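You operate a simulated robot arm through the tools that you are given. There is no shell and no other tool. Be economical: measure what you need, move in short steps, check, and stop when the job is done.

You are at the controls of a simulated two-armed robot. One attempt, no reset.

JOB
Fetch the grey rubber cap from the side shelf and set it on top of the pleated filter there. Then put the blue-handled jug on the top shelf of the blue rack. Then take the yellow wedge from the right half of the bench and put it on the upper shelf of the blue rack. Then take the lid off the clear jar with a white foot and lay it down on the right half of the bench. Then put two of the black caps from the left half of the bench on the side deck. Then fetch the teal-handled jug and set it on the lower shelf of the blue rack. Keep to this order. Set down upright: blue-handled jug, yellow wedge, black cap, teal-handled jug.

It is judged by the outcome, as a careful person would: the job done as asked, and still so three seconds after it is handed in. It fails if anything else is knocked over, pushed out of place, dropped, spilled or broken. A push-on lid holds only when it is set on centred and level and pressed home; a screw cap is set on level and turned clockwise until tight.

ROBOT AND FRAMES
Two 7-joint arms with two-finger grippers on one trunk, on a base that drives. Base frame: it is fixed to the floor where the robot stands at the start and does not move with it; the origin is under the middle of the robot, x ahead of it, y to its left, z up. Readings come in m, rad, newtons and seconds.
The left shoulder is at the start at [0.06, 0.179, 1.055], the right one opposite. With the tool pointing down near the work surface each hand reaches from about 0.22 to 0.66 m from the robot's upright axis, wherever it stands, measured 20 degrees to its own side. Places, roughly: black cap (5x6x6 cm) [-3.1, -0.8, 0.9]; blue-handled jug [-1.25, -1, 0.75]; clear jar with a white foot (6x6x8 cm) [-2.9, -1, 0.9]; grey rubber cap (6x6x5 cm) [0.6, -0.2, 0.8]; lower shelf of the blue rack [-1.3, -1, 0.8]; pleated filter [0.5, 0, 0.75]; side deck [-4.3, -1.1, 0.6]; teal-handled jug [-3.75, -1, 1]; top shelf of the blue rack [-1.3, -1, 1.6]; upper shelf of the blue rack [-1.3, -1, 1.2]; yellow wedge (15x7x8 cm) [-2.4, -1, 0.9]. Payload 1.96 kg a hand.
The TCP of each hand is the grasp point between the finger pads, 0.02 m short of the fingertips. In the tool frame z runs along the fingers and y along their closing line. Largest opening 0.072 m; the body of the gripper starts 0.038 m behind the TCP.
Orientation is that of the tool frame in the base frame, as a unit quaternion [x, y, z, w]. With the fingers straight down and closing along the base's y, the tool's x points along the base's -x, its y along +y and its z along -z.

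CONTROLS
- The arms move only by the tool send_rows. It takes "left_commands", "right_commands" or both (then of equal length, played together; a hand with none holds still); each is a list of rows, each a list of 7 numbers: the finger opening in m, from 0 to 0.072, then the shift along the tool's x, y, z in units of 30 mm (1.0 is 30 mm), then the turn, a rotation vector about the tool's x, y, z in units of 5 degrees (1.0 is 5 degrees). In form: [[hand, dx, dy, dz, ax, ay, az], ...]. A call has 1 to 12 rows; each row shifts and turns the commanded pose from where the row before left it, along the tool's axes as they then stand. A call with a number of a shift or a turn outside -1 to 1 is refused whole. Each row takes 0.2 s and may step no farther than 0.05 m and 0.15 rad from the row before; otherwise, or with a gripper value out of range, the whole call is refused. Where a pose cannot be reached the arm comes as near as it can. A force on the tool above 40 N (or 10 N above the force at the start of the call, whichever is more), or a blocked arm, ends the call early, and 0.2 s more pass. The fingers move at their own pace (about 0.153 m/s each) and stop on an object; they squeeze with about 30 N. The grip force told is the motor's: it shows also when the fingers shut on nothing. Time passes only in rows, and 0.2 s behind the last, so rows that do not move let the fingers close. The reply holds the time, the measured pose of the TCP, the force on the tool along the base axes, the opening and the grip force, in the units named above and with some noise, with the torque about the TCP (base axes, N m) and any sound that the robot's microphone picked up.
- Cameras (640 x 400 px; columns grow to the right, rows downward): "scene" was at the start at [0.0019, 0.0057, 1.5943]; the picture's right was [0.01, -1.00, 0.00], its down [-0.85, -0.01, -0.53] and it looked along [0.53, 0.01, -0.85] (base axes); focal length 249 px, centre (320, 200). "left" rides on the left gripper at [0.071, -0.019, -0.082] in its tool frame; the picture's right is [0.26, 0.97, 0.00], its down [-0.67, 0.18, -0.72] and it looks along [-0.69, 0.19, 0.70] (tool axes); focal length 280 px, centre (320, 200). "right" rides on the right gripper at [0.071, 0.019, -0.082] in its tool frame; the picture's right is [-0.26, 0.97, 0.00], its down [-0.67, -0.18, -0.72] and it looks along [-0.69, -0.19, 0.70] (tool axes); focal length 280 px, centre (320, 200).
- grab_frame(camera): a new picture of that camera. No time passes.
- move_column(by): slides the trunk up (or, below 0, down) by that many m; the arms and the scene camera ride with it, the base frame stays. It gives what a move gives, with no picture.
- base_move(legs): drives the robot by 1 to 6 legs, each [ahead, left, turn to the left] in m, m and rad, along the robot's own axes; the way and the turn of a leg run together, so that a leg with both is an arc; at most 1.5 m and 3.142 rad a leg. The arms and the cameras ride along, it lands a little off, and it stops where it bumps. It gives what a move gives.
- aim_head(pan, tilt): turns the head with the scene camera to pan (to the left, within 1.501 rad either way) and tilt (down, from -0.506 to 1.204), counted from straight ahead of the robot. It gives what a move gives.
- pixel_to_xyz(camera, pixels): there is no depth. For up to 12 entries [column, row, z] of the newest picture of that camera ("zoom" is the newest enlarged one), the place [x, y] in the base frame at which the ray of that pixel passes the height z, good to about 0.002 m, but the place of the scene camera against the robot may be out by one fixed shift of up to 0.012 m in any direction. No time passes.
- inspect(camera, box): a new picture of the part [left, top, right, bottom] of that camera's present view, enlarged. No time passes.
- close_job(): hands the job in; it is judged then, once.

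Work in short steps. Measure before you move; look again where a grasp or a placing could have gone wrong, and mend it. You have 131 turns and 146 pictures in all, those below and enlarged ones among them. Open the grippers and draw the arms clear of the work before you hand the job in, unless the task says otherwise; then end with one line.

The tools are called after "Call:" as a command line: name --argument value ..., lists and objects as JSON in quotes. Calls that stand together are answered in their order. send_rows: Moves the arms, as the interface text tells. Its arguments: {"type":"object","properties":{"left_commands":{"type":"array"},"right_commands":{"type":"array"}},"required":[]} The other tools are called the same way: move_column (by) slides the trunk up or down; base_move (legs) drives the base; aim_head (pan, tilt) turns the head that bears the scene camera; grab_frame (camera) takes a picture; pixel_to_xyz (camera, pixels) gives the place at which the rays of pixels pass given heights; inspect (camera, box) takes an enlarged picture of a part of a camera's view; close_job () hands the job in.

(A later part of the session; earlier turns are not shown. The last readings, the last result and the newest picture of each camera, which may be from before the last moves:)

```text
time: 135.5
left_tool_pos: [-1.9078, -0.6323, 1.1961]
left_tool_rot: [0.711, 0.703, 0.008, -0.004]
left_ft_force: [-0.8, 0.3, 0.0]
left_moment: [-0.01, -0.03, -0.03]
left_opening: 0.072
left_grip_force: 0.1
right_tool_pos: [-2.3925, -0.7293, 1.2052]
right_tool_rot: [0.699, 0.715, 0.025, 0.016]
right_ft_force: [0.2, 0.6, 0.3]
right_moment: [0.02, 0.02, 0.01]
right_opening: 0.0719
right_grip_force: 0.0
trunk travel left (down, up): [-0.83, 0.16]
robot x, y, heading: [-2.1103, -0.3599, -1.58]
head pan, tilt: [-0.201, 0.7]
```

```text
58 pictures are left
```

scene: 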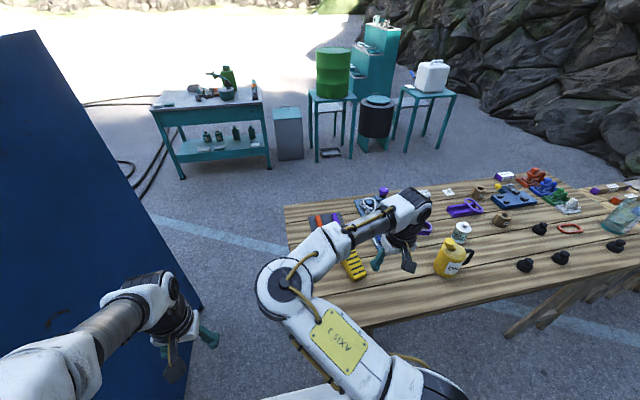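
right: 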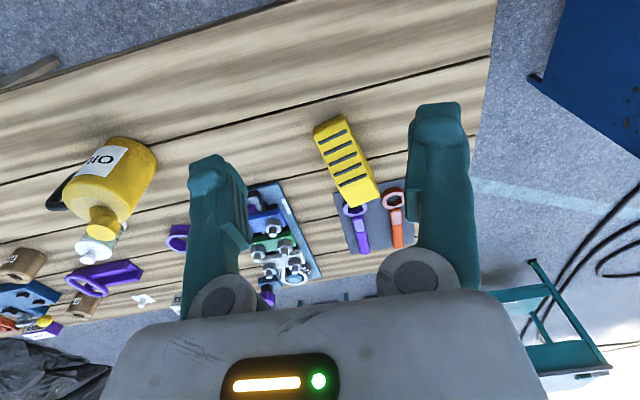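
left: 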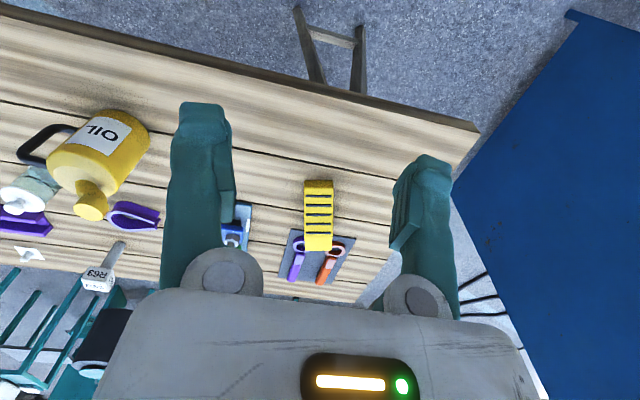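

Now I set yaw 13.5° and pitch 45° with the right hand, ending about 12 cm short of the wedge grip point, then lower.

Call:
send_rows --right_commands '[[0.072, 0, 0, 0, 0.67, -0.14, -0.85], [0.072, 0, 0, 0, 0, 0, -0.8], [0.072, 0, 0, 0, 0, 0, -0.8], [0.072, -0.4, -0.15, 0, 0, -1, 0], [0.072, -0.4, -0.15, 0.03, 0, -1, 0], [0.072, -0.39, -0.15, 0.07, 0, -1, 0], [0.072, -0.39, -0.15, 0.1, 0, -1, 0], [0.072, -0.38, -0.15, 0.14, 0, -1, 0], [0.072, -0.36, -0.15, 0.17, 0, -1, 0], [0.072, -0.35, -0.15, 0.2, 0, -1, 0], [0.072, -0.33, -0.15, 0.23, 0, -1, 0], [0.072, -0.3, -0.15, 0.26, 0, -1, 0]]'

Call:
send_rows --right_commands '[[0.072, 0.59, 0, 0.59, 0, 0, 0], [0.072, 0.59, 0, 0.59, 0, 0, 0], [0.072, 0.59, 0, 0.59, 0, 0, 0], [0.072, 0.59, 0, 0.59, 0, 0, 0], [0.072, 0.59, 0, 0.59, 0, 0, 0], [0.072, 0, 0, 0, 0, 0, 0]]'

Call:
grab_frame --camera "right"

Call:
grab_frame --camera "scene"

```text
time: 138.1
left_tool_pos: [-1.9089, -0.631, 1.1951]
left_tool_rot: [0.71, 0.704, 0.008, -0.005]
left_ft_force: [-0.1, -0.7, 0.0]
left_moment: [0.03, 0.01, 0.0]
left_opening: 0.0721
left_grip_force: 0.1
right_tool_pos: [-2.4055, -0.8444, 1.2044]
right_tool_rot: [0.572, 0.724, -0.239, 0.302]
right_ft_force: [0.3, 0.2, 0.3]
right_moment: [0.02, -0.03, 0.01]
right_opening: 0.0722
right_grip_force: 0.1
trunk travel left (down, up): [-0.83, 0.16]
robot x, y, heading: [-2.1119, -0.3547, -1.576]
head pan, tilt: [-0.201, 0.7]
```

```text
time: 139.5
left_tool_pos: [-1.9067, -0.6314, 1.1938]
left_tool_rot: [0.71, 0.704, 0.007, -0.005]
left_ft_force: [0.8, 0.9, 0.4]
left_moment: [-0.01, 0.01, 0.02]
left_opening: 0.0719
left_grip_force: 0.1
right_tool_pos: [-2.4051, -0.8436, 1.079]
right_tool_rot: [0.571, 0.726, -0.237, 0.301]
right_ft_force: [-0.1, 0.4, 0.6]
right_moment: [0.02, 0.01, -0.02]
right_opening: 0.0718
right_grip_force: 0.1
trunk travel left (down, up): [-0.83, 0.16]
robot x, y, heading: [-2.1098, -0.3571, -1.579]
head pan, tilt: [-0.201, 0.7]
```

```text
57 pictures are left
```

right: 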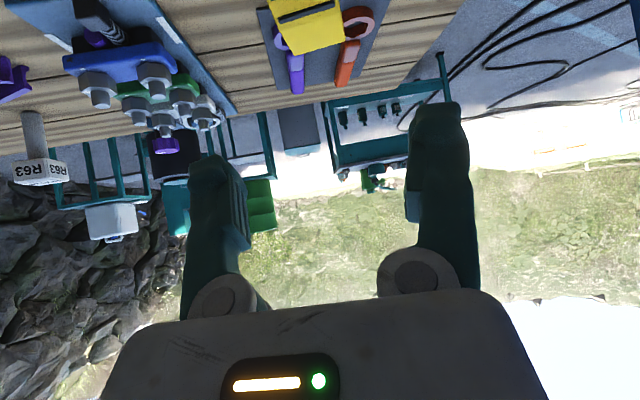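

```text
56 pictures are left
```

scene: 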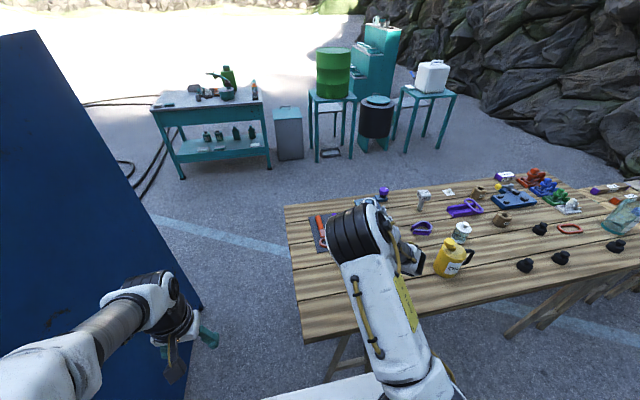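

The arm moves freely now. I check the wedge tall-end corners in this view.

Call:
inspect --camera "right" --box '[240, 0, 400, 100]'

Call:
pixel_to_xyz --camera "zoom" --pixels '[[215, 217, 0.96], [412, 170, 0.96], [215, 217, 0.95], [412, 170, 0.95]]'

```text
4.00 times, centred on (320, 50) of right
```

zoom: 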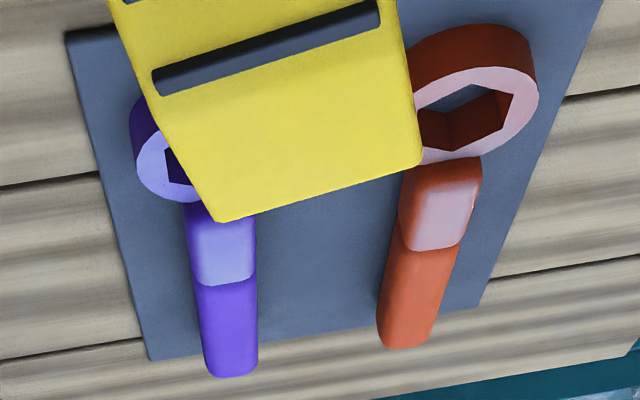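

```text
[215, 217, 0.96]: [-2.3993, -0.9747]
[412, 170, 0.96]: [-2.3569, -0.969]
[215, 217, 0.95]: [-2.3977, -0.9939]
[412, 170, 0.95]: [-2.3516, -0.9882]
```

The tall end top is nearer z≈0.945, centre (-2.370,-1.012), and aligned with the hand. I slide along the tool axis to above the grip point (-2.382,-0.959).

Call:
send_rows --right_commands '[[0.072, 0, -0.02, 0.9, 0, 0, 0], [0.072, 0, -0.02, 0.9, 0, 0, 0], [0.072, 0, -0.02, 0.9, 0, 0, 0], [0.072, 0, -0.02, 0.9, 0, 0, 0], [0.072, 0, -0.02, 0.9, 0, 0, 0], [0.072, 0, -0.02, 0.9, 0, 0, 0], [0.072, 0, 0, 0, 0, 0, 0]]'

Call:
grab_frame --camera "right"

```text
time: 141.1
left_tool_pos: [-1.9068, -0.6309, 1.1948]
left_tool_rot: [0.711, 0.704, 0.007, -0.005]
left_ft_force: [0.0, 0.2, -0.3]
left_moment: [0.0, 0.0, 0.03]
left_opening: 0.072
left_grip_force: 0.0
right_tool_pos: [-2.3828, -0.9575, 0.9668]
right_tool_rot: [0.571, 0.725, -0.238, 0.301]
right_ft_force: [-0.3, 0.6, -0.6]
right_moment: [-0.02, 0.0, 0.02]
right_opening: 0.0718
right_grip_force: 0.0
trunk travel left (down, up): [-0.83, 0.16]
robot x, y, heading: [-2.1093, -0.3575, -1.578]
head pan, tilt: [-0.201, 0.7]
```

```text
54 pictures are left
```

right: 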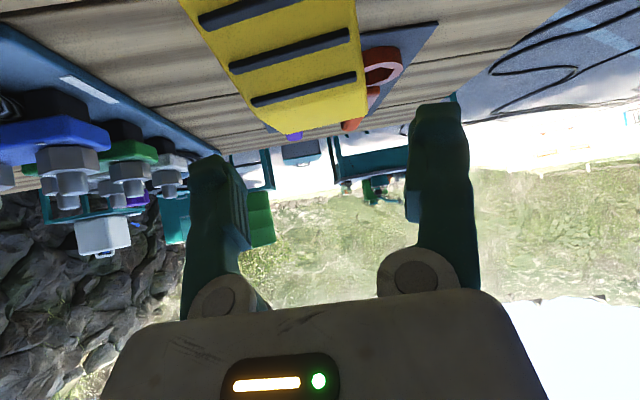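

I verify lateral centring from the edge points before lowering.

Call:
pixel_to_xyz --camera "right" --pixels '[[257, 130, 0.94], [368, 112, 0.94], [257, 130, 0.93], [368, 112, 0.93], [213, 60, 0.92], [357, 30, 0.92]]'

```text
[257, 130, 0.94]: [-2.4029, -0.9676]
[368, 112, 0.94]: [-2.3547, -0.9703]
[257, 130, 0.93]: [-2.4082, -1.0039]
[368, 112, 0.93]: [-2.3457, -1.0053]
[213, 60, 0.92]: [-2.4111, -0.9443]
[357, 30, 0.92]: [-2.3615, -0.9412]
```

Laterally centred (wedge centre x≈-2.383). I lower 6 cm straight down and look.

Call:
send_rows --right_commands '[[0.072, 0.47, 0, 0.47, 0, 0, 0], [0.072, 0.47, 0, 0.47, 0, 0, 0], [0.072, 0.47, 0, 0.47, 0, 0, 0], [0.072, 0, 0, 0, 0, 0, 0]]'

Call:
grab_frame --camera "right"

```text
time: 142.1
left_tool_pos: [-1.9084, -0.6311, 1.1952]
left_tool_rot: [0.71, 0.704, 0.008, -0.004]
left_ft_force: [0.2, 0.7, -0.6]
left_moment: [0.0, 0.01, 0.03]
left_opening: 0.0724
left_grip_force: 0.1
right_tool_pos: [-2.3837, -0.9577, 0.9066]
right_tool_rot: [0.572, 0.725, -0.238, 0.3]
right_ft_force: [-3.5, -0.5, 2.1]
right_moment: [-0.02, 0.12, 0.03]
right_opening: 0.0723
right_grip_force: 0.1
trunk travel left (down, up): [-0.83, 0.16]
robot x, y, heading: [-2.1087, -0.3574, -1.581]
head pan, tilt: [-0.201, 0.7]
```

```text
53 pictures are left
```

right: 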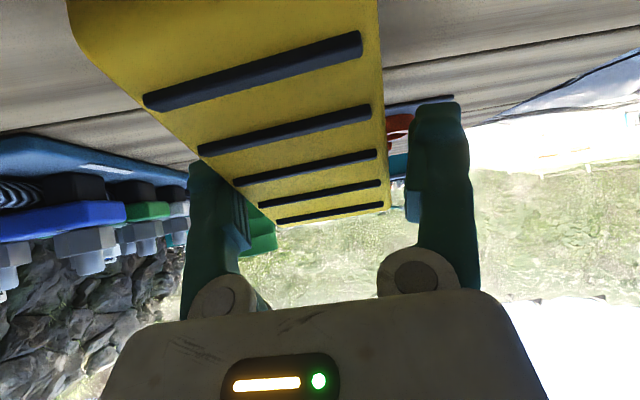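

Slight side touch; the wedge is between the fingers. I close.

Call:
send_rows --right_commands '[[0.05, 0, 0, 0, 0, 0, 0], [0.03, 0, 0, 0, 0, 0, 0], [0.03, 0, 0, 0, 0, 0, 0], [0.03, 0, 0, 0, 0, 0, 0]]'

Call:
send_rows --right_commands '[[0.03, -0.3, 0, -0.3, 0, 0, 0], [0.03, -0.5, 0, -0.5, 0, 0, 0], [0.03, -0.5, 0, -0.5, 0, 0, 0], [0.03, 0, 0, 0, 0, 0, 0]]'

Call:
grab_frame --camera "right"

```text
time: 143.1
left_tool_pos: [-1.9102, -0.6316, 1.1944]
left_tool_rot: [0.71, 0.704, 0.008, -0.004]
left_ft_force: [-0.4, 0.3, -0.2]
left_moment: [0.03, 0.02, 0.0]
left_opening: 0.0719
left_grip_force: 0.1
right_tool_pos: [-2.3853, -0.9556, 0.9064]
right_tool_rot: [0.572, 0.725, -0.238, 0.3]
right_ft_force: [-12.0, -5.1, 11.8]
right_moment: [0.09, 0.29, 0.01]
right_opening: 0.0627
right_grip_force: 30.3
trunk travel left (down, up): [-0.83, 0.16]
robot x, y, heading: [-2.1085, -0.3566, -1.574]
head pan, tilt: [-0.201, 0.7]
```

```text
time: 144.1
left_tool_pos: [-1.9086, -0.6332, 1.1942]
left_tool_rot: [0.71, 0.704, 0.007, -0.005]
left_ft_force: [0.6, 1.2, 0.1]
left_moment: [0.01, -0.01, 0.0]
left_opening: 0.072
left_grip_force: 0.0
right_tool_pos: [-2.3818, -0.9569, 0.9605]
right_tool_rot: [0.571, 0.726, -0.237, 0.301]
right_ft_force: [-0.2, 0.9, -5.6]
right_moment: [0.11, 0.02, 0.0]
right_opening: 0.0622
right_grip_force: 29.5
trunk travel left (down, up): [-0.83, 0.16]
robot x, y, heading: [-2.112, -0.358, -1.578]
head pan, tilt: [-0.201, 0.7]
```

```text
52 pictures are left
```

right: 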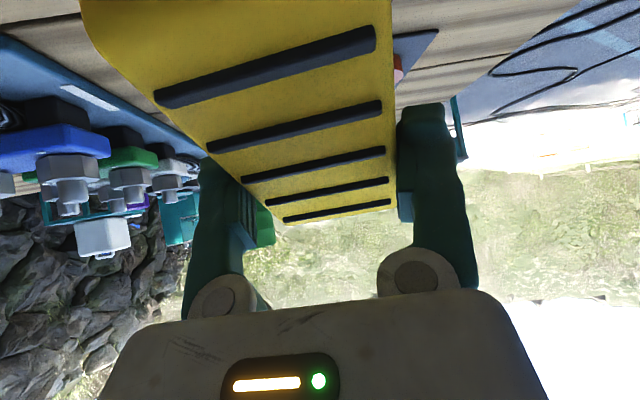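

The wedge is held (0.062 wide, 5.6 N). I lift it, back off, and retrace the way around to the rack's front.

Call:
send_rows --right_commands '[[0.03, -0.6, 0, -0.6, 0, 0, 0], [0.03, -0.6, 0, -0.6, 0, 0, 0], [0.03, -0.6, 0, -0.6, 0, 0, 0], [0.03, -0.6, 0, -0.6, 0, 0, 0], [0.03, -0.6, 0, -0.6, 0, 0, 0], [0.03, -0.6, 0, -0.6, 0, 0, 0], [0.03, 0, 0, 0, 0, 0, 0]]'

Call:
base_move --legs '[[-0.72, 0, 0], [0, 0, -1.565], [-1.5, 0, 0], [-0.35, 0, 0]]'

Call:
aim_head --pan 0.5 --tilt 0.6

Call:
grab_frame --camera "scene"

```text
time: 145.7
left_tool_pos: [-1.9087, -0.6323, 1.1933]
left_tool_rot: [0.71, 0.704, 0.008, -0.005]
left_ft_force: [0.5, 0.1, 0.4]
left_moment: [-0.04, -0.02, -0.04]
left_opening: 0.0719
left_grip_force: 0.0
right_tool_pos: [-2.3833, -0.9548, 1.1134]
right_tool_rot: [0.572, 0.725, -0.238, 0.301]
right_ft_force: [-0.5, -0.1, -4.9]
right_moment: [0.13, 0.03, -0.01]
right_opening: 0.0621
right_grip_force: 30.0
trunk travel left (down, up): [-0.83, 0.16]
robot x, y, heading: [-2.1099, -0.356, -1.579]
head pan, tilt: [-0.201, 0.7]
```

```text
time: 162.1
left_tool_pos: [-0.5546, 0.2196, 1.1942]
left_tool_rot: [1.0, 0.017, 0.009, 0.003]
left_ft_force: [0.4, 0.5, -0.6]
left_moment: [-0.06, 0.04, -0.01]
left_opening: 0.072
left_grip_force: 0.0
right_tool_pos: [-0.8966, 0.6794, 1.114]
right_tool_rot: [0.914, 0.128, -0.38, 0.053]
right_ft_force: [-0.1, -0.5, -5.6]
right_moment: [0.08, -0.11, 0.01]
right_opening: 0.0614
right_grip_force: 29.5
trunk travel left (down, up): [-0.83, 0.16]
robot x, y, heading: [-0.288, 0.4318, -3.111]
head pan, tilt: [-0.201, 0.7]
```

```text
time: 163.2
left_tool_pos: [-0.5525, 0.2199, 1.1948]
left_tool_rot: [1.0, 0.017, 0.009, 0.002]
left_ft_force: [0.3, 0.2, 0.0]
left_moment: [-0.01, 0.0, -0.02]
left_opening: 0.0717
left_grip_force: 0.1
right_tool_pos: [-0.8976, 0.6807, 1.1128]
right_tool_rot: [0.914, 0.128, -0.38, 0.053]
right_ft_force: [0.5, 0.1, -5.6]
right_moment: [0.04, -0.14, 0.02]
right_opening: 0.0611
right_grip_force: 30.2
trunk travel left (down, up): [-0.83, 0.16]
robot x, y, heading: [-0.2845, 0.4343, -3.111]
head pan, tilt: [0.499, 0.6]
```

```text
51 pictures are left
```

scene: 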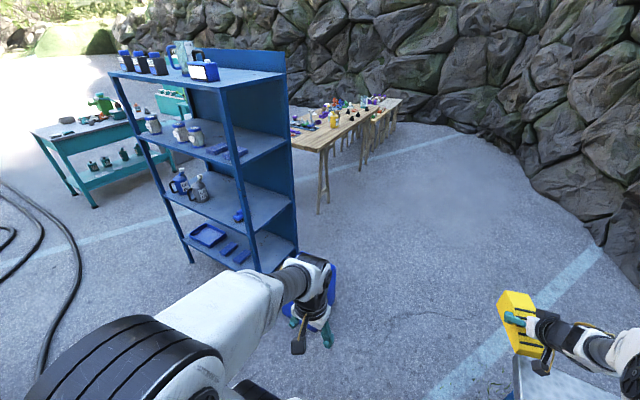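

I back 0.1 more, strafe left past the rack front, and raise the trunk.

Call:
base_move --legs '[[-0.1, 0, -0.03], [0, 1.5, 0], [0, 0.33, 0]]'

Call:
move_column --by 0.155

Call:
aim_head --pan -0.2 --tilt 0.6

Call:
grab_frame --camera "scene"

```text
time: 173.0
left_tool_pos: [-0.4199, -1.5607, 1.1948]
left_tool_rot: [1.0, 0.012, 0.008, 0.003]
left_ft_force: [-0.3, 0.6, 0.0]
left_moment: [0.02, -0.02, 0.0]
left_opening: 0.0721
left_grip_force: 0.0
right_tool_pos: [-0.759, -1.0971, 1.1145]
right_tool_rot: [0.915, 0.125, -0.38, 0.051]
right_ft_force: [0.1, -0.7, -5.0]
right_moment: [0.04, -0.15, 0.0]
right_opening: 0.0607
right_grip_force: 30.3
trunk travel left (down, up): [-0.83, 0.16]
robot x, y, heading: [-0.1543, -1.3458, -3.113]
head pan, tilt: [0.499, 0.6]
```

```text
time: 174.8
left_tool_pos: [-0.4202, -1.5622, 1.3492]
left_tool_rot: [1.0, 0.012, 0.01, 0.003]
left_ft_force: [0.1, -0.7, 0.4]
left_moment: [-0.03, -0.04, -0.05]
left_opening: 0.0722
left_grip_force: 0.0
right_tool_pos: [-0.7599, -1.0966, 1.2688]
right_tool_rot: [0.915, 0.124, -0.38, 0.051]
right_ft_force: [-1.0, -0.9, -5.8]
right_moment: [0.04, -0.15, -0.05]
right_opening: 0.0606
right_grip_force: 30.4
trunk travel left (down, up): [-0.985, 0.005]
robot x, y, heading: [-0.1501, -1.3534, -3.117]
head pan, tilt: [0.499, 0.6]
```

```text
time: 175.8
left_tool_pos: [-0.4208, -1.5611, 1.3493]
left_tool_rot: [1.0, 0.012, 0.008, 0.003]
left_ft_force: [-0.4, -0.5, 0.5]
left_moment: [0.0, 0.01, -0.02]
left_opening: 0.0721
left_grip_force: 0.0
right_tool_pos: [-0.7598, -1.0981, 1.2692]
right_tool_rot: [0.915, 0.124, -0.38, 0.051]
right_ft_force: [-0.6, -0.9, -5.0]
right_moment: [0.04, -0.15, -0.02]
right_opening: 0.0608
right_grip_force: 29.7
trunk travel left (down, up): [-0.985, 0.005]
robot x, y, heading: [-0.1535, -1.3473, -3.114]
head pan, tilt: [-0.201, 0.6]
```

```text
50 pictures are left
```

scene: 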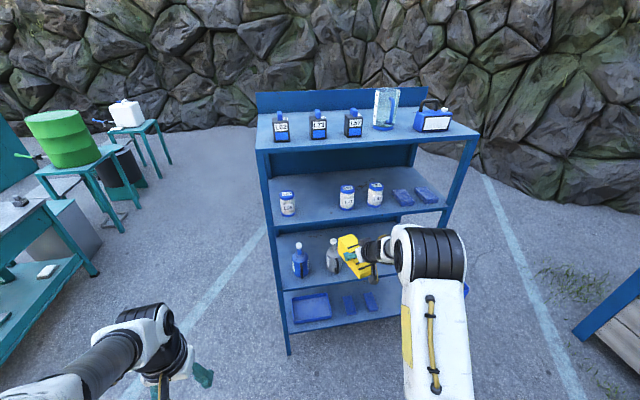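

The gap between L25 (288,205) and L31 (347,198) on the upper shelf is the target. I measure it.

Call:
pixel_to_xyz --camera "scene" --pixels '[[296, 214, 1.18], [340, 207, 1.18], [288, 215, 1.18], [347, 209, 1.18], [318, 221, 1.18], [318, 221, 1.2], [318, 207, 1.18]]'

Call:
inspect --camera "scene" --box '[262, 165, 422, 285]'

```text
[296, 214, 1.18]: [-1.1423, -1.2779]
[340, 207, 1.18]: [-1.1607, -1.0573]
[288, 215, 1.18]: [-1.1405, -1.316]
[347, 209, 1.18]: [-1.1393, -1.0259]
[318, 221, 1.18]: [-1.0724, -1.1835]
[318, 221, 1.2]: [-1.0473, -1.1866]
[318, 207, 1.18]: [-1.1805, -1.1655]
```

```text
3.33 times, centred on (342, 225) of scene
```

zoom: 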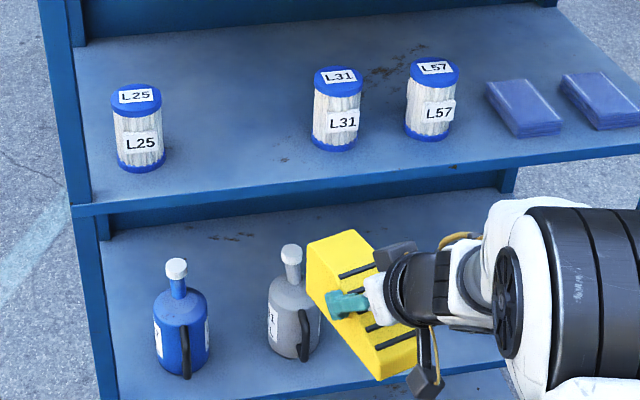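

Gap centre y≈-1.167. I straighten the hand's yaw by 13.5°, raise it 3 cm, then drive in.

Call:
send_rows --right_commands '[[0.03, 0, 0, 0, 0.64, 0, 0.64], [0.03, 0, 0, 0, 0.64, 0, 0.64], [0.03, 0, 0, 0, 0.64, 0, 0.64], [0.03, -0.45, 0, -0.45, 0, 0, 0], [0.03, -0.4, 0, -0.4, 0, 0, 0], [0.03, 0, 0, 0, 0, 0, 0]]'

Call:
base_move --legs '[[0, 0.058, 0], [0.28, 0, 0]]'

Call:
grab_frame --camera "scene"

Call:
grab_frame --camera "right"

```text
time: 177.2
left_tool_pos: [-0.4206, -1.5611, 1.3491]
left_tool_rot: [1.0, 0.011, 0.008, 0.002]
left_ft_force: [0.3, -0.4, 0.2]
left_moment: [0.0, 0.02, -0.01]
left_opening: 0.0717
left_grip_force: 0.0
right_tool_pos: [-0.7606, -1.0975, 1.3065]
right_tool_rot: [0.923, 0.014, -0.384, 0.005]
right_ft_force: [-0.4, -0.7, -5.8]
right_moment: [-0.03, -0.09, -0.01]
right_opening: 0.0608
right_grip_force: 30.4
trunk travel left (down, up): [-0.985, 0.005]
robot x, y, heading: [-0.1502, -1.3507, -3.115]
head pan, tilt: [-0.201, 0.6]
```

```text
time: 179.8
left_tool_pos: [-0.6981, -1.6315, 1.3508]
left_tool_rot: [1.0, 0.017, 0.008, 0.001]
left_ft_force: [0.3, -1.2, -0.1]
left_moment: [0.01, -0.01, -0.01]
left_opening: 0.0721
left_grip_force: 0.1
right_tool_pos: [-1.0431, -1.1702, 1.3061]
right_tool_rot: [0.923, 0.019, -0.384, 0.007]
right_ft_force: [0.4, 0.5, -5.5]
right_moment: [0.02, -0.14, 0.0]
right_opening: 0.0604
right_grip_force: 31.0
trunk travel left (down, up): [-0.985, 0.005]
robot x, y, heading: [-0.4395, -1.4168, -3.105]
head pan, tilt: [-0.201, 0.6]
```

```text
48 pictures are left
```

scene: 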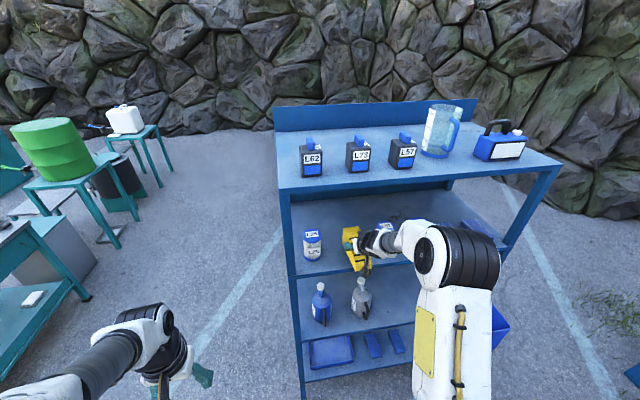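

```text
47 pictures are left
```

right: 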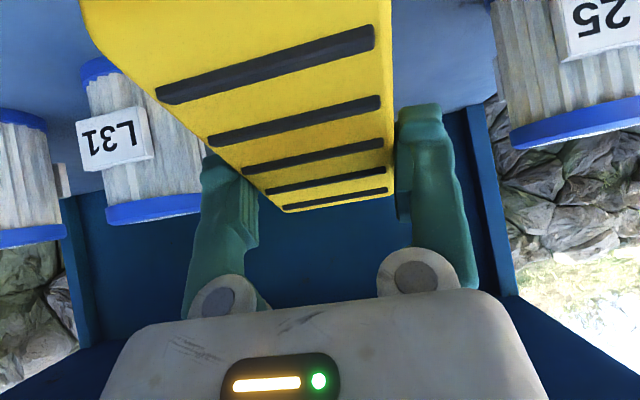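

Lateral clearances are fine (TCP y -1.170). I drive 0.115 m further in.

Call:
base_move --legs '[[0.115, 0, 0]]'

Call:
send_rows --right_commands '[[0.03, 0.3, 0, 0.3, 0, 0, 0], [0.03, 0.3, 0, 0.3, 0, 0, 0], [0.03, 0.3, 0, 0.3, 0, 0, 0], [0.03, 0, 0, 0, 0, 0, 0]]'

Call:
inspect --camera "scene" --box '[280, 190, 440, 310]'

Call:
grab_frame --camera "right"

```text
time: 181.0
left_tool_pos: [-0.8115, -1.6334, 1.3501]
left_tool_rot: [1.0, 0.016, 0.007, 0.003]
left_ft_force: [0.3, 0.1, 0.1]
left_moment: [0.02, 0.01, -0.02]
left_opening: 0.072
left_grip_force: 0.1
right_tool_pos: [-1.1555, -1.1711, 1.3078]
right_tool_rot: [0.922, 0.017, -0.386, 0.007]
right_ft_force: [0.4, -0.1, -5.4]
right_moment: [0.03, -0.16, 0.02]
right_opening: 0.0602
right_grip_force: 30.0
trunk travel left (down, up): [-0.985, 0.005]
robot x, y, heading: [-0.5454, -1.4171, -3.105]
head pan, tilt: [-0.201, 0.6]
```

```text
time: 182.0
left_tool_pos: [-0.8173, -1.6326, 1.3499]
left_tool_rot: [1.0, 0.017, 0.009, 0.003]
left_ft_force: [-0.6, 0.8, -0.6]
left_moment: [0.01, 0.02, 0.01]
left_opening: 0.072
left_grip_force: 0.1
right_tool_pos: [-1.1614, -1.1732, 1.2678]
right_tool_rot: [0.923, 0.019, -0.384, 0.007]
right_ft_force: [-1.8, -1.5, -3.1]
right_moment: [0.01, -0.19, 0.0]
right_opening: 0.0601
right_grip_force: 30.1
trunk travel left (down, up): [-0.985, 0.005]
robot x, y, heading: [-0.55, -1.4171, -3.109]
head pan, tilt: [-0.201, 0.6]
```

```text
3.33 times, centred on (360, 250) of scene
```

zoom: 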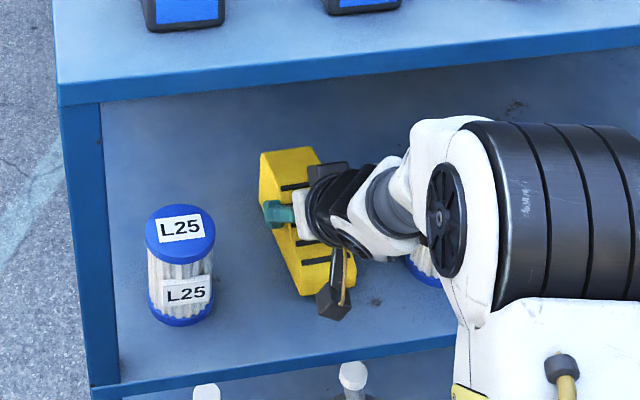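

```text
45 pictures are left
```

right: 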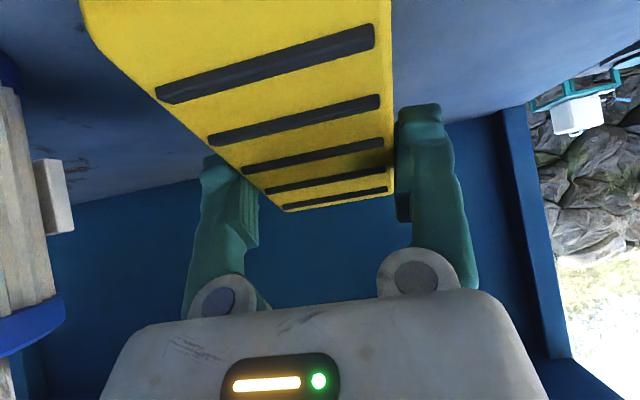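

Force changed slightly (-5.5→-3.1 N), maybe first touch. I lower in 3 mm steps and watch the force.

Call:
send_rows --right_commands '[[0.03, 0.07, 0, 0.07, 0, 0, 0], [0.03, 0.07, 0, 0.07, 0, 0, 0], [0.03, 0, 0, 0, 0, 0, 0]]'

Call:
send_rows --right_commands '[[0.03, 0.1, 0, 0.1, 0, 0, 0], [0.03, 0.1, 0, 0.1, 0, 0, 0], [0.03, 0, 0, 0, 0, 0, 0]]'

```text
time: 182.8
left_tool_pos: [-0.8134, -1.6347, 1.3507]
left_tool_rot: [1.0, 0.016, 0.008, 0.002]
left_ft_force: [0.2, -1.0, -0.1]
left_moment: [0.0, -0.01, 0.0]
left_opening: 0.072
left_grip_force: 0.0
right_tool_pos: [-1.1579, -1.1749, 1.2637]
right_tool_rot: [0.923, 0.019, -0.385, 0.007]
right_ft_force: [1.5, -0.1, 9.3]
right_moment: [0.1, 1.0, 0.16]
right_opening: 0.0602
right_grip_force: 29.6
trunk travel left (down, up): [-0.985, 0.005]
robot x, y, heading: [-0.5509, -1.4194, -3.107]
head pan, tilt: [-0.201, 0.6]
```

```text
time: 183.5
left_tool_pos: [-0.8105, -1.6353, 1.3498]
left_tool_rot: [1.0, 0.016, 0.007, 0.001]
left_ft_force: [0.1, 1.3, 0.3]
left_moment: [0.02, 0.0, -0.02]
left_opening: 0.0719
left_grip_force: 0.0
right_tool_pos: [-1.1563, -1.1731, 1.2618]
right_tool_rot: [0.92, 0.019, -0.391, 0.007]
right_ft_force: [12.5, -2.8, 17.1]
right_moment: [-0.07, -0.63, -0.09]
right_opening: 0.0601
right_grip_force: 29.6
trunk travel left (down, up): [-0.985, 0.005]
robot x, y, heading: [-0.5507, -1.4235, -3.111]
head pan, tilt: [-0.201, 0.6]
stopped in row 3 (right hand): the force on the tool passed its limit at 42 N (the readings are from after the stop); the commanded pose is now the measured one
```

The wedge is seated (contact at z 1.262). I ease off, open, and withdraw along the tool axis.

Call:
send_rows --right_commands '[[0.03, -0.04, 0, -0.04, 0, 0, 0], [0.05, 0, 0, 0, 0, 0, 0], [0.072, 0, 0, 0, 0, 0, 0], [0.072, 0, 0, 0, 0, 0, 0], [0.072, 0, 0, 0, 0, 0, 0]]'

Call:
grab_frame --camera "right"

```text
time: 184.7
left_tool_pos: [-0.8168, -1.6353, 1.3496]
left_tool_rot: [1.0, 0.016, 0.009, 0.002]
left_ft_force: [-0.5, 0.6, 0.0]
left_moment: [0.03, 0.03, -0.02]
left_opening: 0.0719
left_grip_force: 0.0
right_tool_pos: [-1.1618, -1.1712, 1.2588]
right_tool_rot: [0.922, 0.018, -0.387, 0.007]
right_ft_force: [0.3, 0.9, -0.3]
right_moment: [0.02, 0.03, 0.05]
right_opening: 0.0718
right_grip_force: 0.1
trunk travel left (down, up): [-0.985, 0.005]
robot x, y, heading: [-0.548, -1.42, -3.107]
head pan, tilt: [-0.201, 0.6]
```

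```text
44 pictures are left
```

right: 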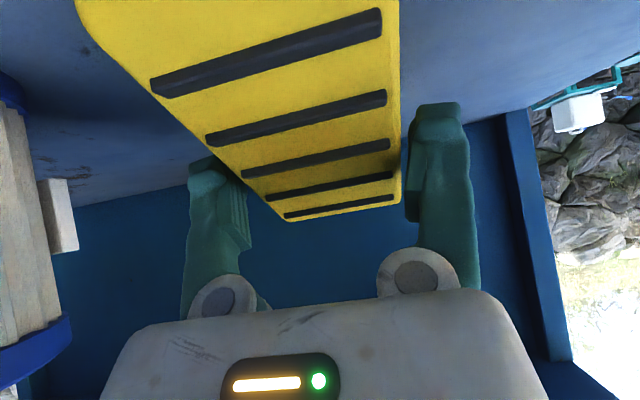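

The wedge stands free. I withdraw diagonally and back the base off, then view it.

Call:
send_rows --right_commands '[[0.072, 0, 0.1, 0, 0, 0, 0], [0.072, 0, 0, -0.5, 0, 0, 0], [0.072, 0, 0, -0.6, 0, 0, 0], [0.072, 0, 0, -0.6, 0, 0, 0], [0.072, 0, 0, -0.5, 0, 0, 0], [0.072, 0, 0, 0, 0, 0, 0]]'

Call:
base_move --legs '[[-0.38, 0, 0]]'

Call:
inspect --camera "scene" --box '[230, 90, 550, 290]'

```text
time: 186.1
left_tool_pos: [-0.8161, -1.6339, 1.3494]
left_tool_rot: [1.0, 0.015, 0.009, 0.003]
left_ft_force: [-0.9, 0.6, -0.5]
left_moment: [-0.01, -0.01, 0.0]
left_opening: 0.0721
left_grip_force: 0.1
right_tool_pos: [-1.1159, -1.1722, 1.3047]
right_tool_rot: [0.921, 0.018, -0.388, 0.007]
right_ft_force: [-0.4, -0.5, 0.8]
right_moment: [0.0, -0.01, -0.01]
right_opening: 0.072
right_grip_force: 0.1
trunk travel left (down, up): [-0.985, 0.005]
robot x, y, heading: [-0.5499, -1.4179, -3.105]
head pan, tilt: [-0.201, 0.6]
```

```text
time: 188.5
left_tool_pos: [-0.4355, -1.6226, 1.3494]
left_tool_rot: [1.0, 0.02, 0.01, 0.002]
left_ft_force: [0.5, 0.0, 0.5]
left_moment: [-0.03, -0.01, 0.0]
left_opening: 0.0719
left_grip_force: 0.0
right_tool_pos: [-0.7384, -1.1625, 1.3052]
right_tool_rot: [0.922, 0.022, -0.388, 0.009]
right_ft_force: [-0.4, 0.8, -0.8]
right_moment: [-0.03, -0.01, -0.01]
right_opening: 0.0719
right_grip_force: 0.1
trunk travel left (down, up): [-0.985, 0.005]
robot x, y, heading: [-0.1717, -1.4068, -3.1]
head pan, tilt: [-0.201, 0.6]
```

```text
2.00 times, centred on (390, 190) of scene
```

zoom: 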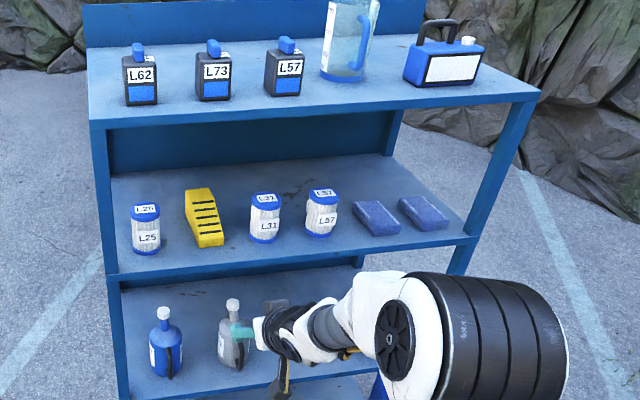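

The wedge stands upright between L25 and L31. Next the jar: I drive back around to the bench, aiming at robot x≈-2.6.

Call:
base_move --legs '[[0, -1.5, -0.035], [0, -0.27, 0], [1.5, 0, 0], [0.93, 0, 0], [0, 0, 1.565], [0.6, 0, 0]]'

Call:
aim_head --pan -0.2 --tilt 0.85

Call:
grab_frame --camera "scene"

```text
time: 215.8
left_tool_pos: [-2.3799, -0.5248, 1.3495]
left_tool_rot: [0.687, 0.726, 0.007, -0.004]
left_ft_force: [-0.1, -0.3, 0.1]
left_moment: [0.02, 0.0, 0.04]
left_opening: 0.0722
left_grip_force: 0.0
right_tool_pos: [-2.8348, -0.835, 1.3062]
right_tool_rot: [0.63, 0.672, -0.266, 0.284]
right_ft_force: [0.3, -0.1, 0.2]
right_moment: [-0.01, 0.01, 0.04]
right_opening: 0.0721
right_grip_force: 0.0
trunk travel left (down, up): [-0.985, 0.005]
robot x, y, heading: [-2.6004, -0.2697, -1.511]
head pan, tilt: [-0.201, 0.6]
```

```text
time: 216.6
left_tool_pos: [-2.3811, -0.5259, 1.3498]
left_tool_rot: [0.687, 0.727, 0.008, -0.004]
left_ft_force: [0.6, -0.6, 0.1]
left_moment: [0.0, 0.0, -0.01]
left_opening: 0.0722
left_grip_force: 0.1
right_tool_pos: [-2.834, -0.8366, 1.3053]
right_tool_rot: [0.63, 0.672, -0.266, 0.283]
right_ft_force: [-0.1, -0.1, -0.1]
right_moment: [-0.04, -0.01, 0.0]
right_opening: 0.072
right_grip_force: 0.0
trunk travel left (down, up): [-0.985, 0.005]
robot x, y, heading: [-2.604, -0.267, -1.514]
head pan, tilt: [-0.201, 0.85]
```

```text
42 pictures are left
```

scene: 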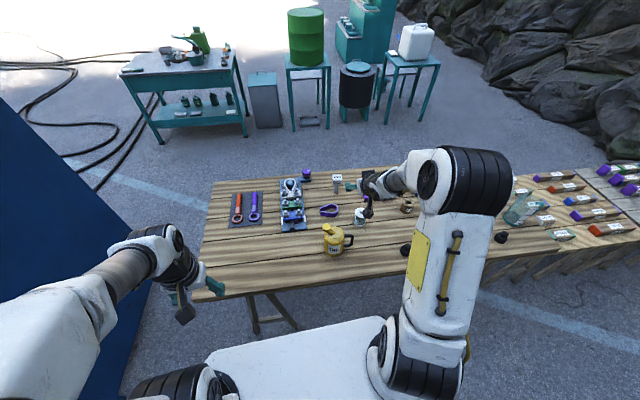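

The jar is at about (361,215), right of the oil can. I enlarge and measure it.

Call:
inspect --camera "scene" --box '[300, 165, 428, 265]'

Call:
pixel_to_xyz --camera "scene" --pixels '[[360, 223, 0.86], [361, 211, 0.94], [361, 211, 0.96], [333, 248, 0.86], [337, 226, 1.03]]'

```text
4.00 times, centred on (364, 215) of scene
```

zoom: 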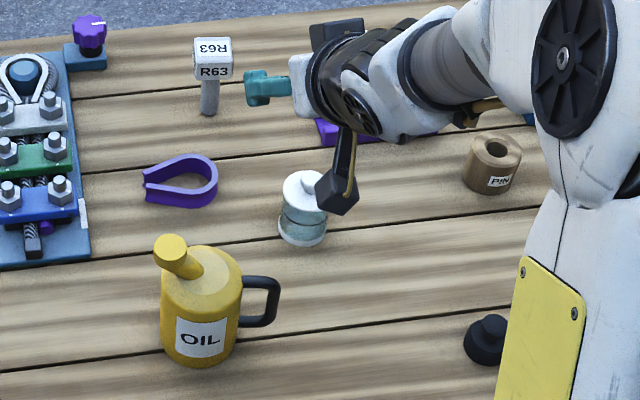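

```text
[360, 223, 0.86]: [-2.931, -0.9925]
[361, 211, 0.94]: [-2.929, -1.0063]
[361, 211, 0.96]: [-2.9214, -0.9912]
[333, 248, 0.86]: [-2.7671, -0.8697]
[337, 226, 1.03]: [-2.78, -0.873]
```

I take the right pixel columns for the jar (376), lower the trunk, and turn the right hand to vertical.

Call:
pixel_to_xyz --camera "scene" --pixels '[[375.5, 224, 0.86], [375.5, 211, 0.94], [370.7, 212, 0.94], [381.7, 212, 0.94]]'

Call:
move_column --by -0.15

Call:
send_rows --right_commands '[[0.072, 0, -0.3, 0, 0, 1, 0], [0.072, 0, -0.3, 0, 0, 1, 0], [0.072, 0, -0.3, 0, 0, 1, 0], [0.072, 0, -0.3, 0, 0, 1, 0], [0.072, 0, -0.3, 0, 0, 1, 0], [0.072, 0, -0.3, 0, 0, 1, 0], [0.072, 0, -0.3, 0, 0, 1, 0], [0.072, 0, -0.3, 0, 0, 1, 0], [0.072, 0, -0.3, 0, 0, 1, 0], [0.072, 0, 0, 0, 0, 0, 0]]'

Call:
grab_frame --camera "right"

```text
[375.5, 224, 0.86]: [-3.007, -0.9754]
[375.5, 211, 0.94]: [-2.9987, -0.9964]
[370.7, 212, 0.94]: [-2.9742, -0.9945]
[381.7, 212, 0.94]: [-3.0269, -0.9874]
```

```text
time: 218.4
left_tool_pos: [-2.3807, -0.5246, 1.1991]
left_tool_rot: [0.687, 0.727, 0.008, -0.004]
left_ft_force: [-0.2, 1.0, 0.5]
left_moment: [0.02, -0.02, 0.04]
left_opening: 0.0721
left_grip_force: 0.1
right_tool_pos: [-2.8334, -0.8362, 1.155]
right_tool_rot: [0.631, 0.672, -0.266, 0.283]
right_ft_force: [0.6, 0.6, -0.4]
right_moment: [-0.02, 0.01, -0.01]
right_opening: 0.072
right_grip_force: 0.1
trunk travel left (down, up): [-0.835, 0.155]
robot x, y, heading: [-2.5969, -0.2662, -1.518]
head pan, tilt: [-0.201, 0.85]
```

```text
time: 220.6
left_tool_pos: [-2.3812, -0.526, 1.1991]
left_tool_rot: [0.687, 0.726, 0.008, -0.005]
left_ft_force: [-0.4, 0.5, -0.1]
left_moment: [-0.01, -0.02, 0.03]
left_opening: 0.0717
left_grip_force: 0.1
right_tool_pos: [-2.9016, -0.8403, 1.1563]
right_tool_rot: [0.683, 0.727, -0.05, 0.051]
right_ft_force: [-0.1, 0.2, -0.1]
right_moment: [-0.03, -0.02, -0.02]
right_opening: 0.0723
right_grip_force: 0.0
right hand out of reach, approached as far as the arm can: row 8, 9
trunk travel left (down, up): [-0.835, 0.155]
robot x, y, heading: [-2.5992, -0.2648, -1.514]
head pan, tilt: [-0.201, 0.85]
```

```text
40 pictures are left
```

right: 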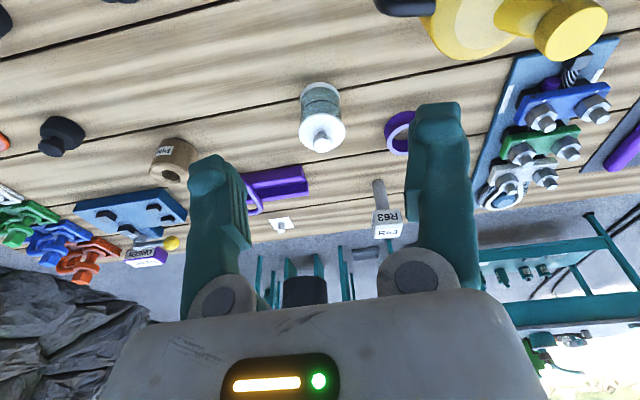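

The jar's white lid is at (323,132) in the right view; I measure it.

Call:
inspect --camera "right" --box '[272, 70, 368, 160]'

Call:
pixel_to_xyz --camera "right" --pixels '[[323, 132, 0.92], [323, 132, 0.93], [323, 132, 0.94], [300, 135, 0.93], [346, 128, 0.93], [321, 85, 0.85], [321, 85, 0.87]]'

```text
4.44 times, centred on (320, 115) of right
```

zoom: 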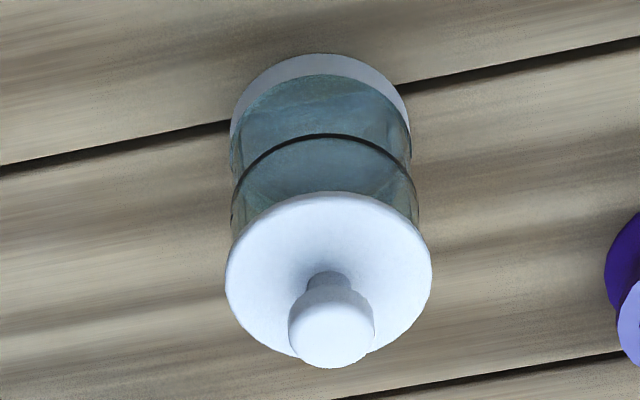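

```text
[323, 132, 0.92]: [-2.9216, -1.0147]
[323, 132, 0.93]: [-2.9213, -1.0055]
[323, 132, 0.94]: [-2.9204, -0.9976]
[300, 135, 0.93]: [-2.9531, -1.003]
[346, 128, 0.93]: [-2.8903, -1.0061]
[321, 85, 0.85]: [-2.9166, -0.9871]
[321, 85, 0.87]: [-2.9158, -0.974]
```

The lid (6.3 cm disc with a 2.5 cm knob) is at about (-2.921,-1.005). It is out of reach from here, so I shift the base right 0.12 and forward 0.12 and straighten heading.

Call:
base_move --legs '[[0, -0.1, -0.057], [0.12, 0, 0]]'

Call:
send_rows --right_commands '[[0.072, 0.3, 0, 0.5, 0, 0.8, 0], [0.072, 0.2, 0.3, 0.8, 0, 0.8, 0], [0.072, 0, 0.6, 0.8, 0, 0, 0], [0.072, 0, 0.6, 0.8, 0, 0, 0], [0.072, 0, 0, 0, 0, 0, 0]]'

Call:
grab_frame --camera "right"

```text
time: 222.5
left_tool_pos: [-2.494, -0.6594, 1.2]
left_tool_rot: [0.707, 0.707, 0.008, -0.004]
left_ft_force: [-0.4, -1.3, 0.9]
left_moment: [-0.06, 0.0, -0.03]
left_opening: 0.0722
left_grip_force: 0.1
right_tool_pos: [-3.0319, -0.9433, 1.1567]
right_tool_rot: [0.703, 0.708, -0.051, 0.049]
right_ft_force: [-0.6, 0.0, 0.6]
right_moment: [0.01, 0.02, 0.01]
right_opening: 0.0721
right_grip_force: 0.0
trunk travel left (down, up): [-0.835, 0.155]
robot x, y, heading: [-2.6968, -0.3861, -1.568]
head pan, tilt: [-0.201, 0.85]
```

```text
time: 223.7
left_tool_pos: [-2.4942, -0.6603, 1.1993]
left_tool_rot: [0.707, 0.707, 0.008, -0.004]
left_ft_force: [-0.2, -0.9, 0.1]
left_moment: [0.01, -0.01, -0.05]
left_opening: 0.0717
left_grip_force: 0.0
right_tool_pos: [-2.997, -0.9395, 1.0925]
right_tool_rot: [0.704, 0.709, -0.028, 0.026]
right_ft_force: [-0.2, 0.0, -1.4]
right_moment: [-0.01, -0.08, 0.0]
right_opening: 0.0721
right_grip_force: 0.1
right hand out of reach, approached as far as the arm can: row 2
trunk travel left (down, up): [-0.835, 0.155]
robot x, y, heading: [-2.7007, -0.3867, -1.567]
head pan, tilt: [-0.201, 0.85]
```

```text
38 pictures are left
```

right: 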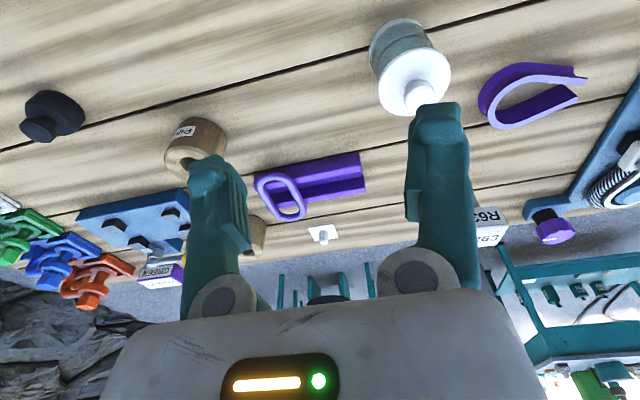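

I shift to x≈-2.921, level the last 4° and go forward above the lid, descending to z≈1.02.

Call:
send_rows --right_commands '[[0.072, 0, 0.63, 0.6, 0, 0.3, 0], [0.072, 0, 0.63, 0.6, 0, 0.3, 0], [0.072, 0, 0.63, 0.6, 0, 0.28, 0], [0.072, 0, 0.63, 0.6, 0, 0, 0], [0.072, -0.6, 0, 0, 0, 0, 0], [0.072, -0.6, 0, 0, 0, 0, 0], [0.072, -0.6, 0, 0, 0, 0, 0], [0.072, 0, 0, 0, 0, 0, 0]]'

Call:
grab_frame --camera "right"

```text
time: 225.5
left_tool_pos: [-2.4947, -0.6601, 1.1994]
left_tool_rot: [0.707, 0.707, 0.008, -0.005]
left_ft_force: [0.4, 0.5, -1.3]
left_moment: [0.0, 0.03, 0.0]
left_opening: 0.0721
left_grip_force: 0.1
right_tool_pos: [-2.9226, -0.9784, 1.0201]
right_tool_rot: [0.705, 0.709, 0.0, -0.001]
right_ft_force: [0.3, 0.4, 0.2]
right_moment: [-0.04, 0.0, 0.01]
right_opening: 0.0721
right_grip_force: 0.1
right hand out of reach, approached as far as the arm can: row 7
trunk travel left (down, up): [-0.835, 0.155]
robot x, y, heading: [-2.6987, -0.3873, -1.568]
head pan, tilt: [-0.201, 0.85]
```

```text
37 pictures are left
```

right: 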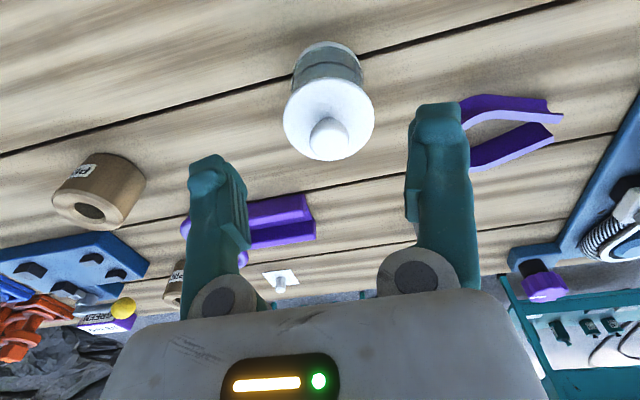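

I triangulate the disc and knob heights using this nearer view.

Call:
pixel_to_xyz --camera "right" --pixels '[[329, 114, 0.91], [329, 114, 0.92], [329, 114, 0.93], [329, 114, 0.94], [330, 142, 0.93], [330, 142, 0.94], [330, 142, 0.95], [330, 142, 0.96], [322, 42, 0.85], [322, 42, 0.86]]'

```text
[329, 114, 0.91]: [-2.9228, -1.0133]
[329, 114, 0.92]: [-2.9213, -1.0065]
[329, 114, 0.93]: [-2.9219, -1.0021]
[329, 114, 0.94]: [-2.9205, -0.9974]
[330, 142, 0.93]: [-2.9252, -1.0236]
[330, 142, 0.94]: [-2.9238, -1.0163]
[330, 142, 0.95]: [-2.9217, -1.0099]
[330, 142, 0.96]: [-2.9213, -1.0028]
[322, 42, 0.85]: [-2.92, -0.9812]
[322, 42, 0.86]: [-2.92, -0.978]
```

Lid centre (-2.9215,-1.001), disc ≈0.937, knob top ≈0.962. I go down 2.5 cm, forward 2.3 cm, then down to TCP z≈0.965.

Call:
send_rows --right_commands '[[0.06, 0, 0, 0.8, 0, 0, 0], [0.06, -0.75, 0, 0, 0, 0, 0], [0.06, 0, 0.03, 0, 0, 0, 0], [0.06, 0, 0, 0.5, 0, 0, 0], [0.06, 0, 0, 0.5, 0, 0, 0], [0.06, 0, 0, 0, 0, 0, 0]]'

Call:
grab_frame --camera "right"

```text
time: 226.9
left_tool_pos: [-2.4944, -0.6593, 1.1998]
left_tool_rot: [0.707, 0.707, 0.007, -0.003]
left_ft_force: [-0.2, 0.5, -0.4]
left_moment: [0.02, 0.04, 0.02]
left_opening: 0.0719
left_grip_force: 0.1
right_tool_pos: [-2.9213, -0.9911, 0.9656]
right_tool_rot: [0.705, 0.709, -0.002, -0.001]
right_ft_force: [-0.3, -0.1, 0.6]
right_moment: [0.02, -0.01, -0.02]
right_opening: 0.0602
right_grip_force: 0.1
right hand out of reach, approached as far as the arm can: row 2
trunk travel left (down, up): [-0.835, 0.155]
robot x, y, heading: [-2.6985, -0.3862, -1.572]
head pan, tilt: [-0.201, 0.85]
```

```text
36 pictures are left
```

right: 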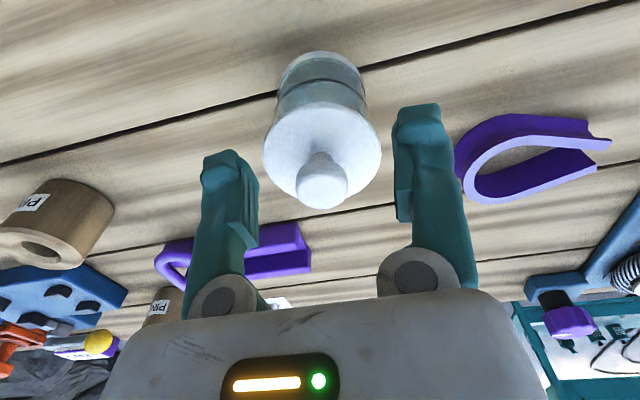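

The knob appears at (322,187), near the TCP's projection (320,180). I check its place.

Call:
pixel_to_xyz --camera "right" --pixels '[[322, 190, 0.95], [322, 190, 0.96], [322, 190, 0.955], [322, 138, 0.93], [322, 138, 0.937]]'

```text
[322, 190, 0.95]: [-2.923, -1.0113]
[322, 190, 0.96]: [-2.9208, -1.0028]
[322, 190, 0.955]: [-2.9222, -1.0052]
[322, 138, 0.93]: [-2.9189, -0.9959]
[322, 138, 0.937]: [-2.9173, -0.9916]
```

About 1.1 cm short; I step forward 1.1 cm (base nudged 2 cm if the arm cannot).

Call:
send_rows --right_commands '[[0.06, -0.38, 0, 0, 0, 0, 0], [0.06, 0, 0, 0, 0, 0, 0]]'

```text
time: 227.5
left_tool_pos: [-2.4944, -0.6596, 1.2005]
left_tool_rot: [0.708, 0.706, 0.008, -0.004]
left_ft_force: [-0.5, -0.1, 0.7]
left_moment: [0.01, -0.03, 0.0]
left_opening: 0.0719
left_grip_force: 0.0
right_tool_pos: [-2.9193, -0.9907, 0.9665]
right_tool_rot: [0.705, 0.71, 0.0, -0.001]
right_ft_force: [1.0, -0.6, 0.3]
right_moment: [0.02, -0.01, 0.02]
right_opening: 0.06
right_grip_force: 0.1
right hand out of reach, approached as far as the arm can: row 1
trunk travel left (down, up): [-0.835, 0.155]
robot x, y, heading: [-2.6967, -0.3859, -1.573]
head pan, tilt: [-0.201, 0.85]
```

I drive the base forward 1.3 cm.

Call:
base_move --legs '[[0.013, 0, 0]]'

Call:
grab_frame --camera "right"

```text
time: 228.3
left_tool_pos: [-2.4933, -0.6699, 1.1993]
left_tool_rot: [0.707, 0.707, 0.007, -0.003]
left_ft_force: [0.9, -0.1, 0.1]
left_moment: [-0.04, -0.01, 0.03]
left_opening: 0.0721
left_grip_force: 0.1
right_tool_pos: [-2.9209, -1.0011, 0.9676]
right_tool_rot: [0.705, 0.709, -0.001, 0.0]
right_ft_force: [0.9, 0.6, 0.0]
right_moment: [-0.04, -0.04, -0.04]
right_opening: 0.06
right_grip_force: 0.0
trunk travel left (down, up): [-0.835, 0.155]
robot x, y, heading: [-2.6965, -0.401, -1.57]
head pan, tilt: [-0.201, 0.85]
```

```text
35 pictures are left
```

right: 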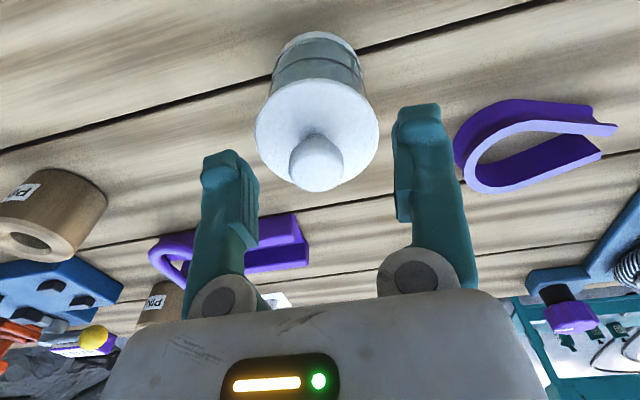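

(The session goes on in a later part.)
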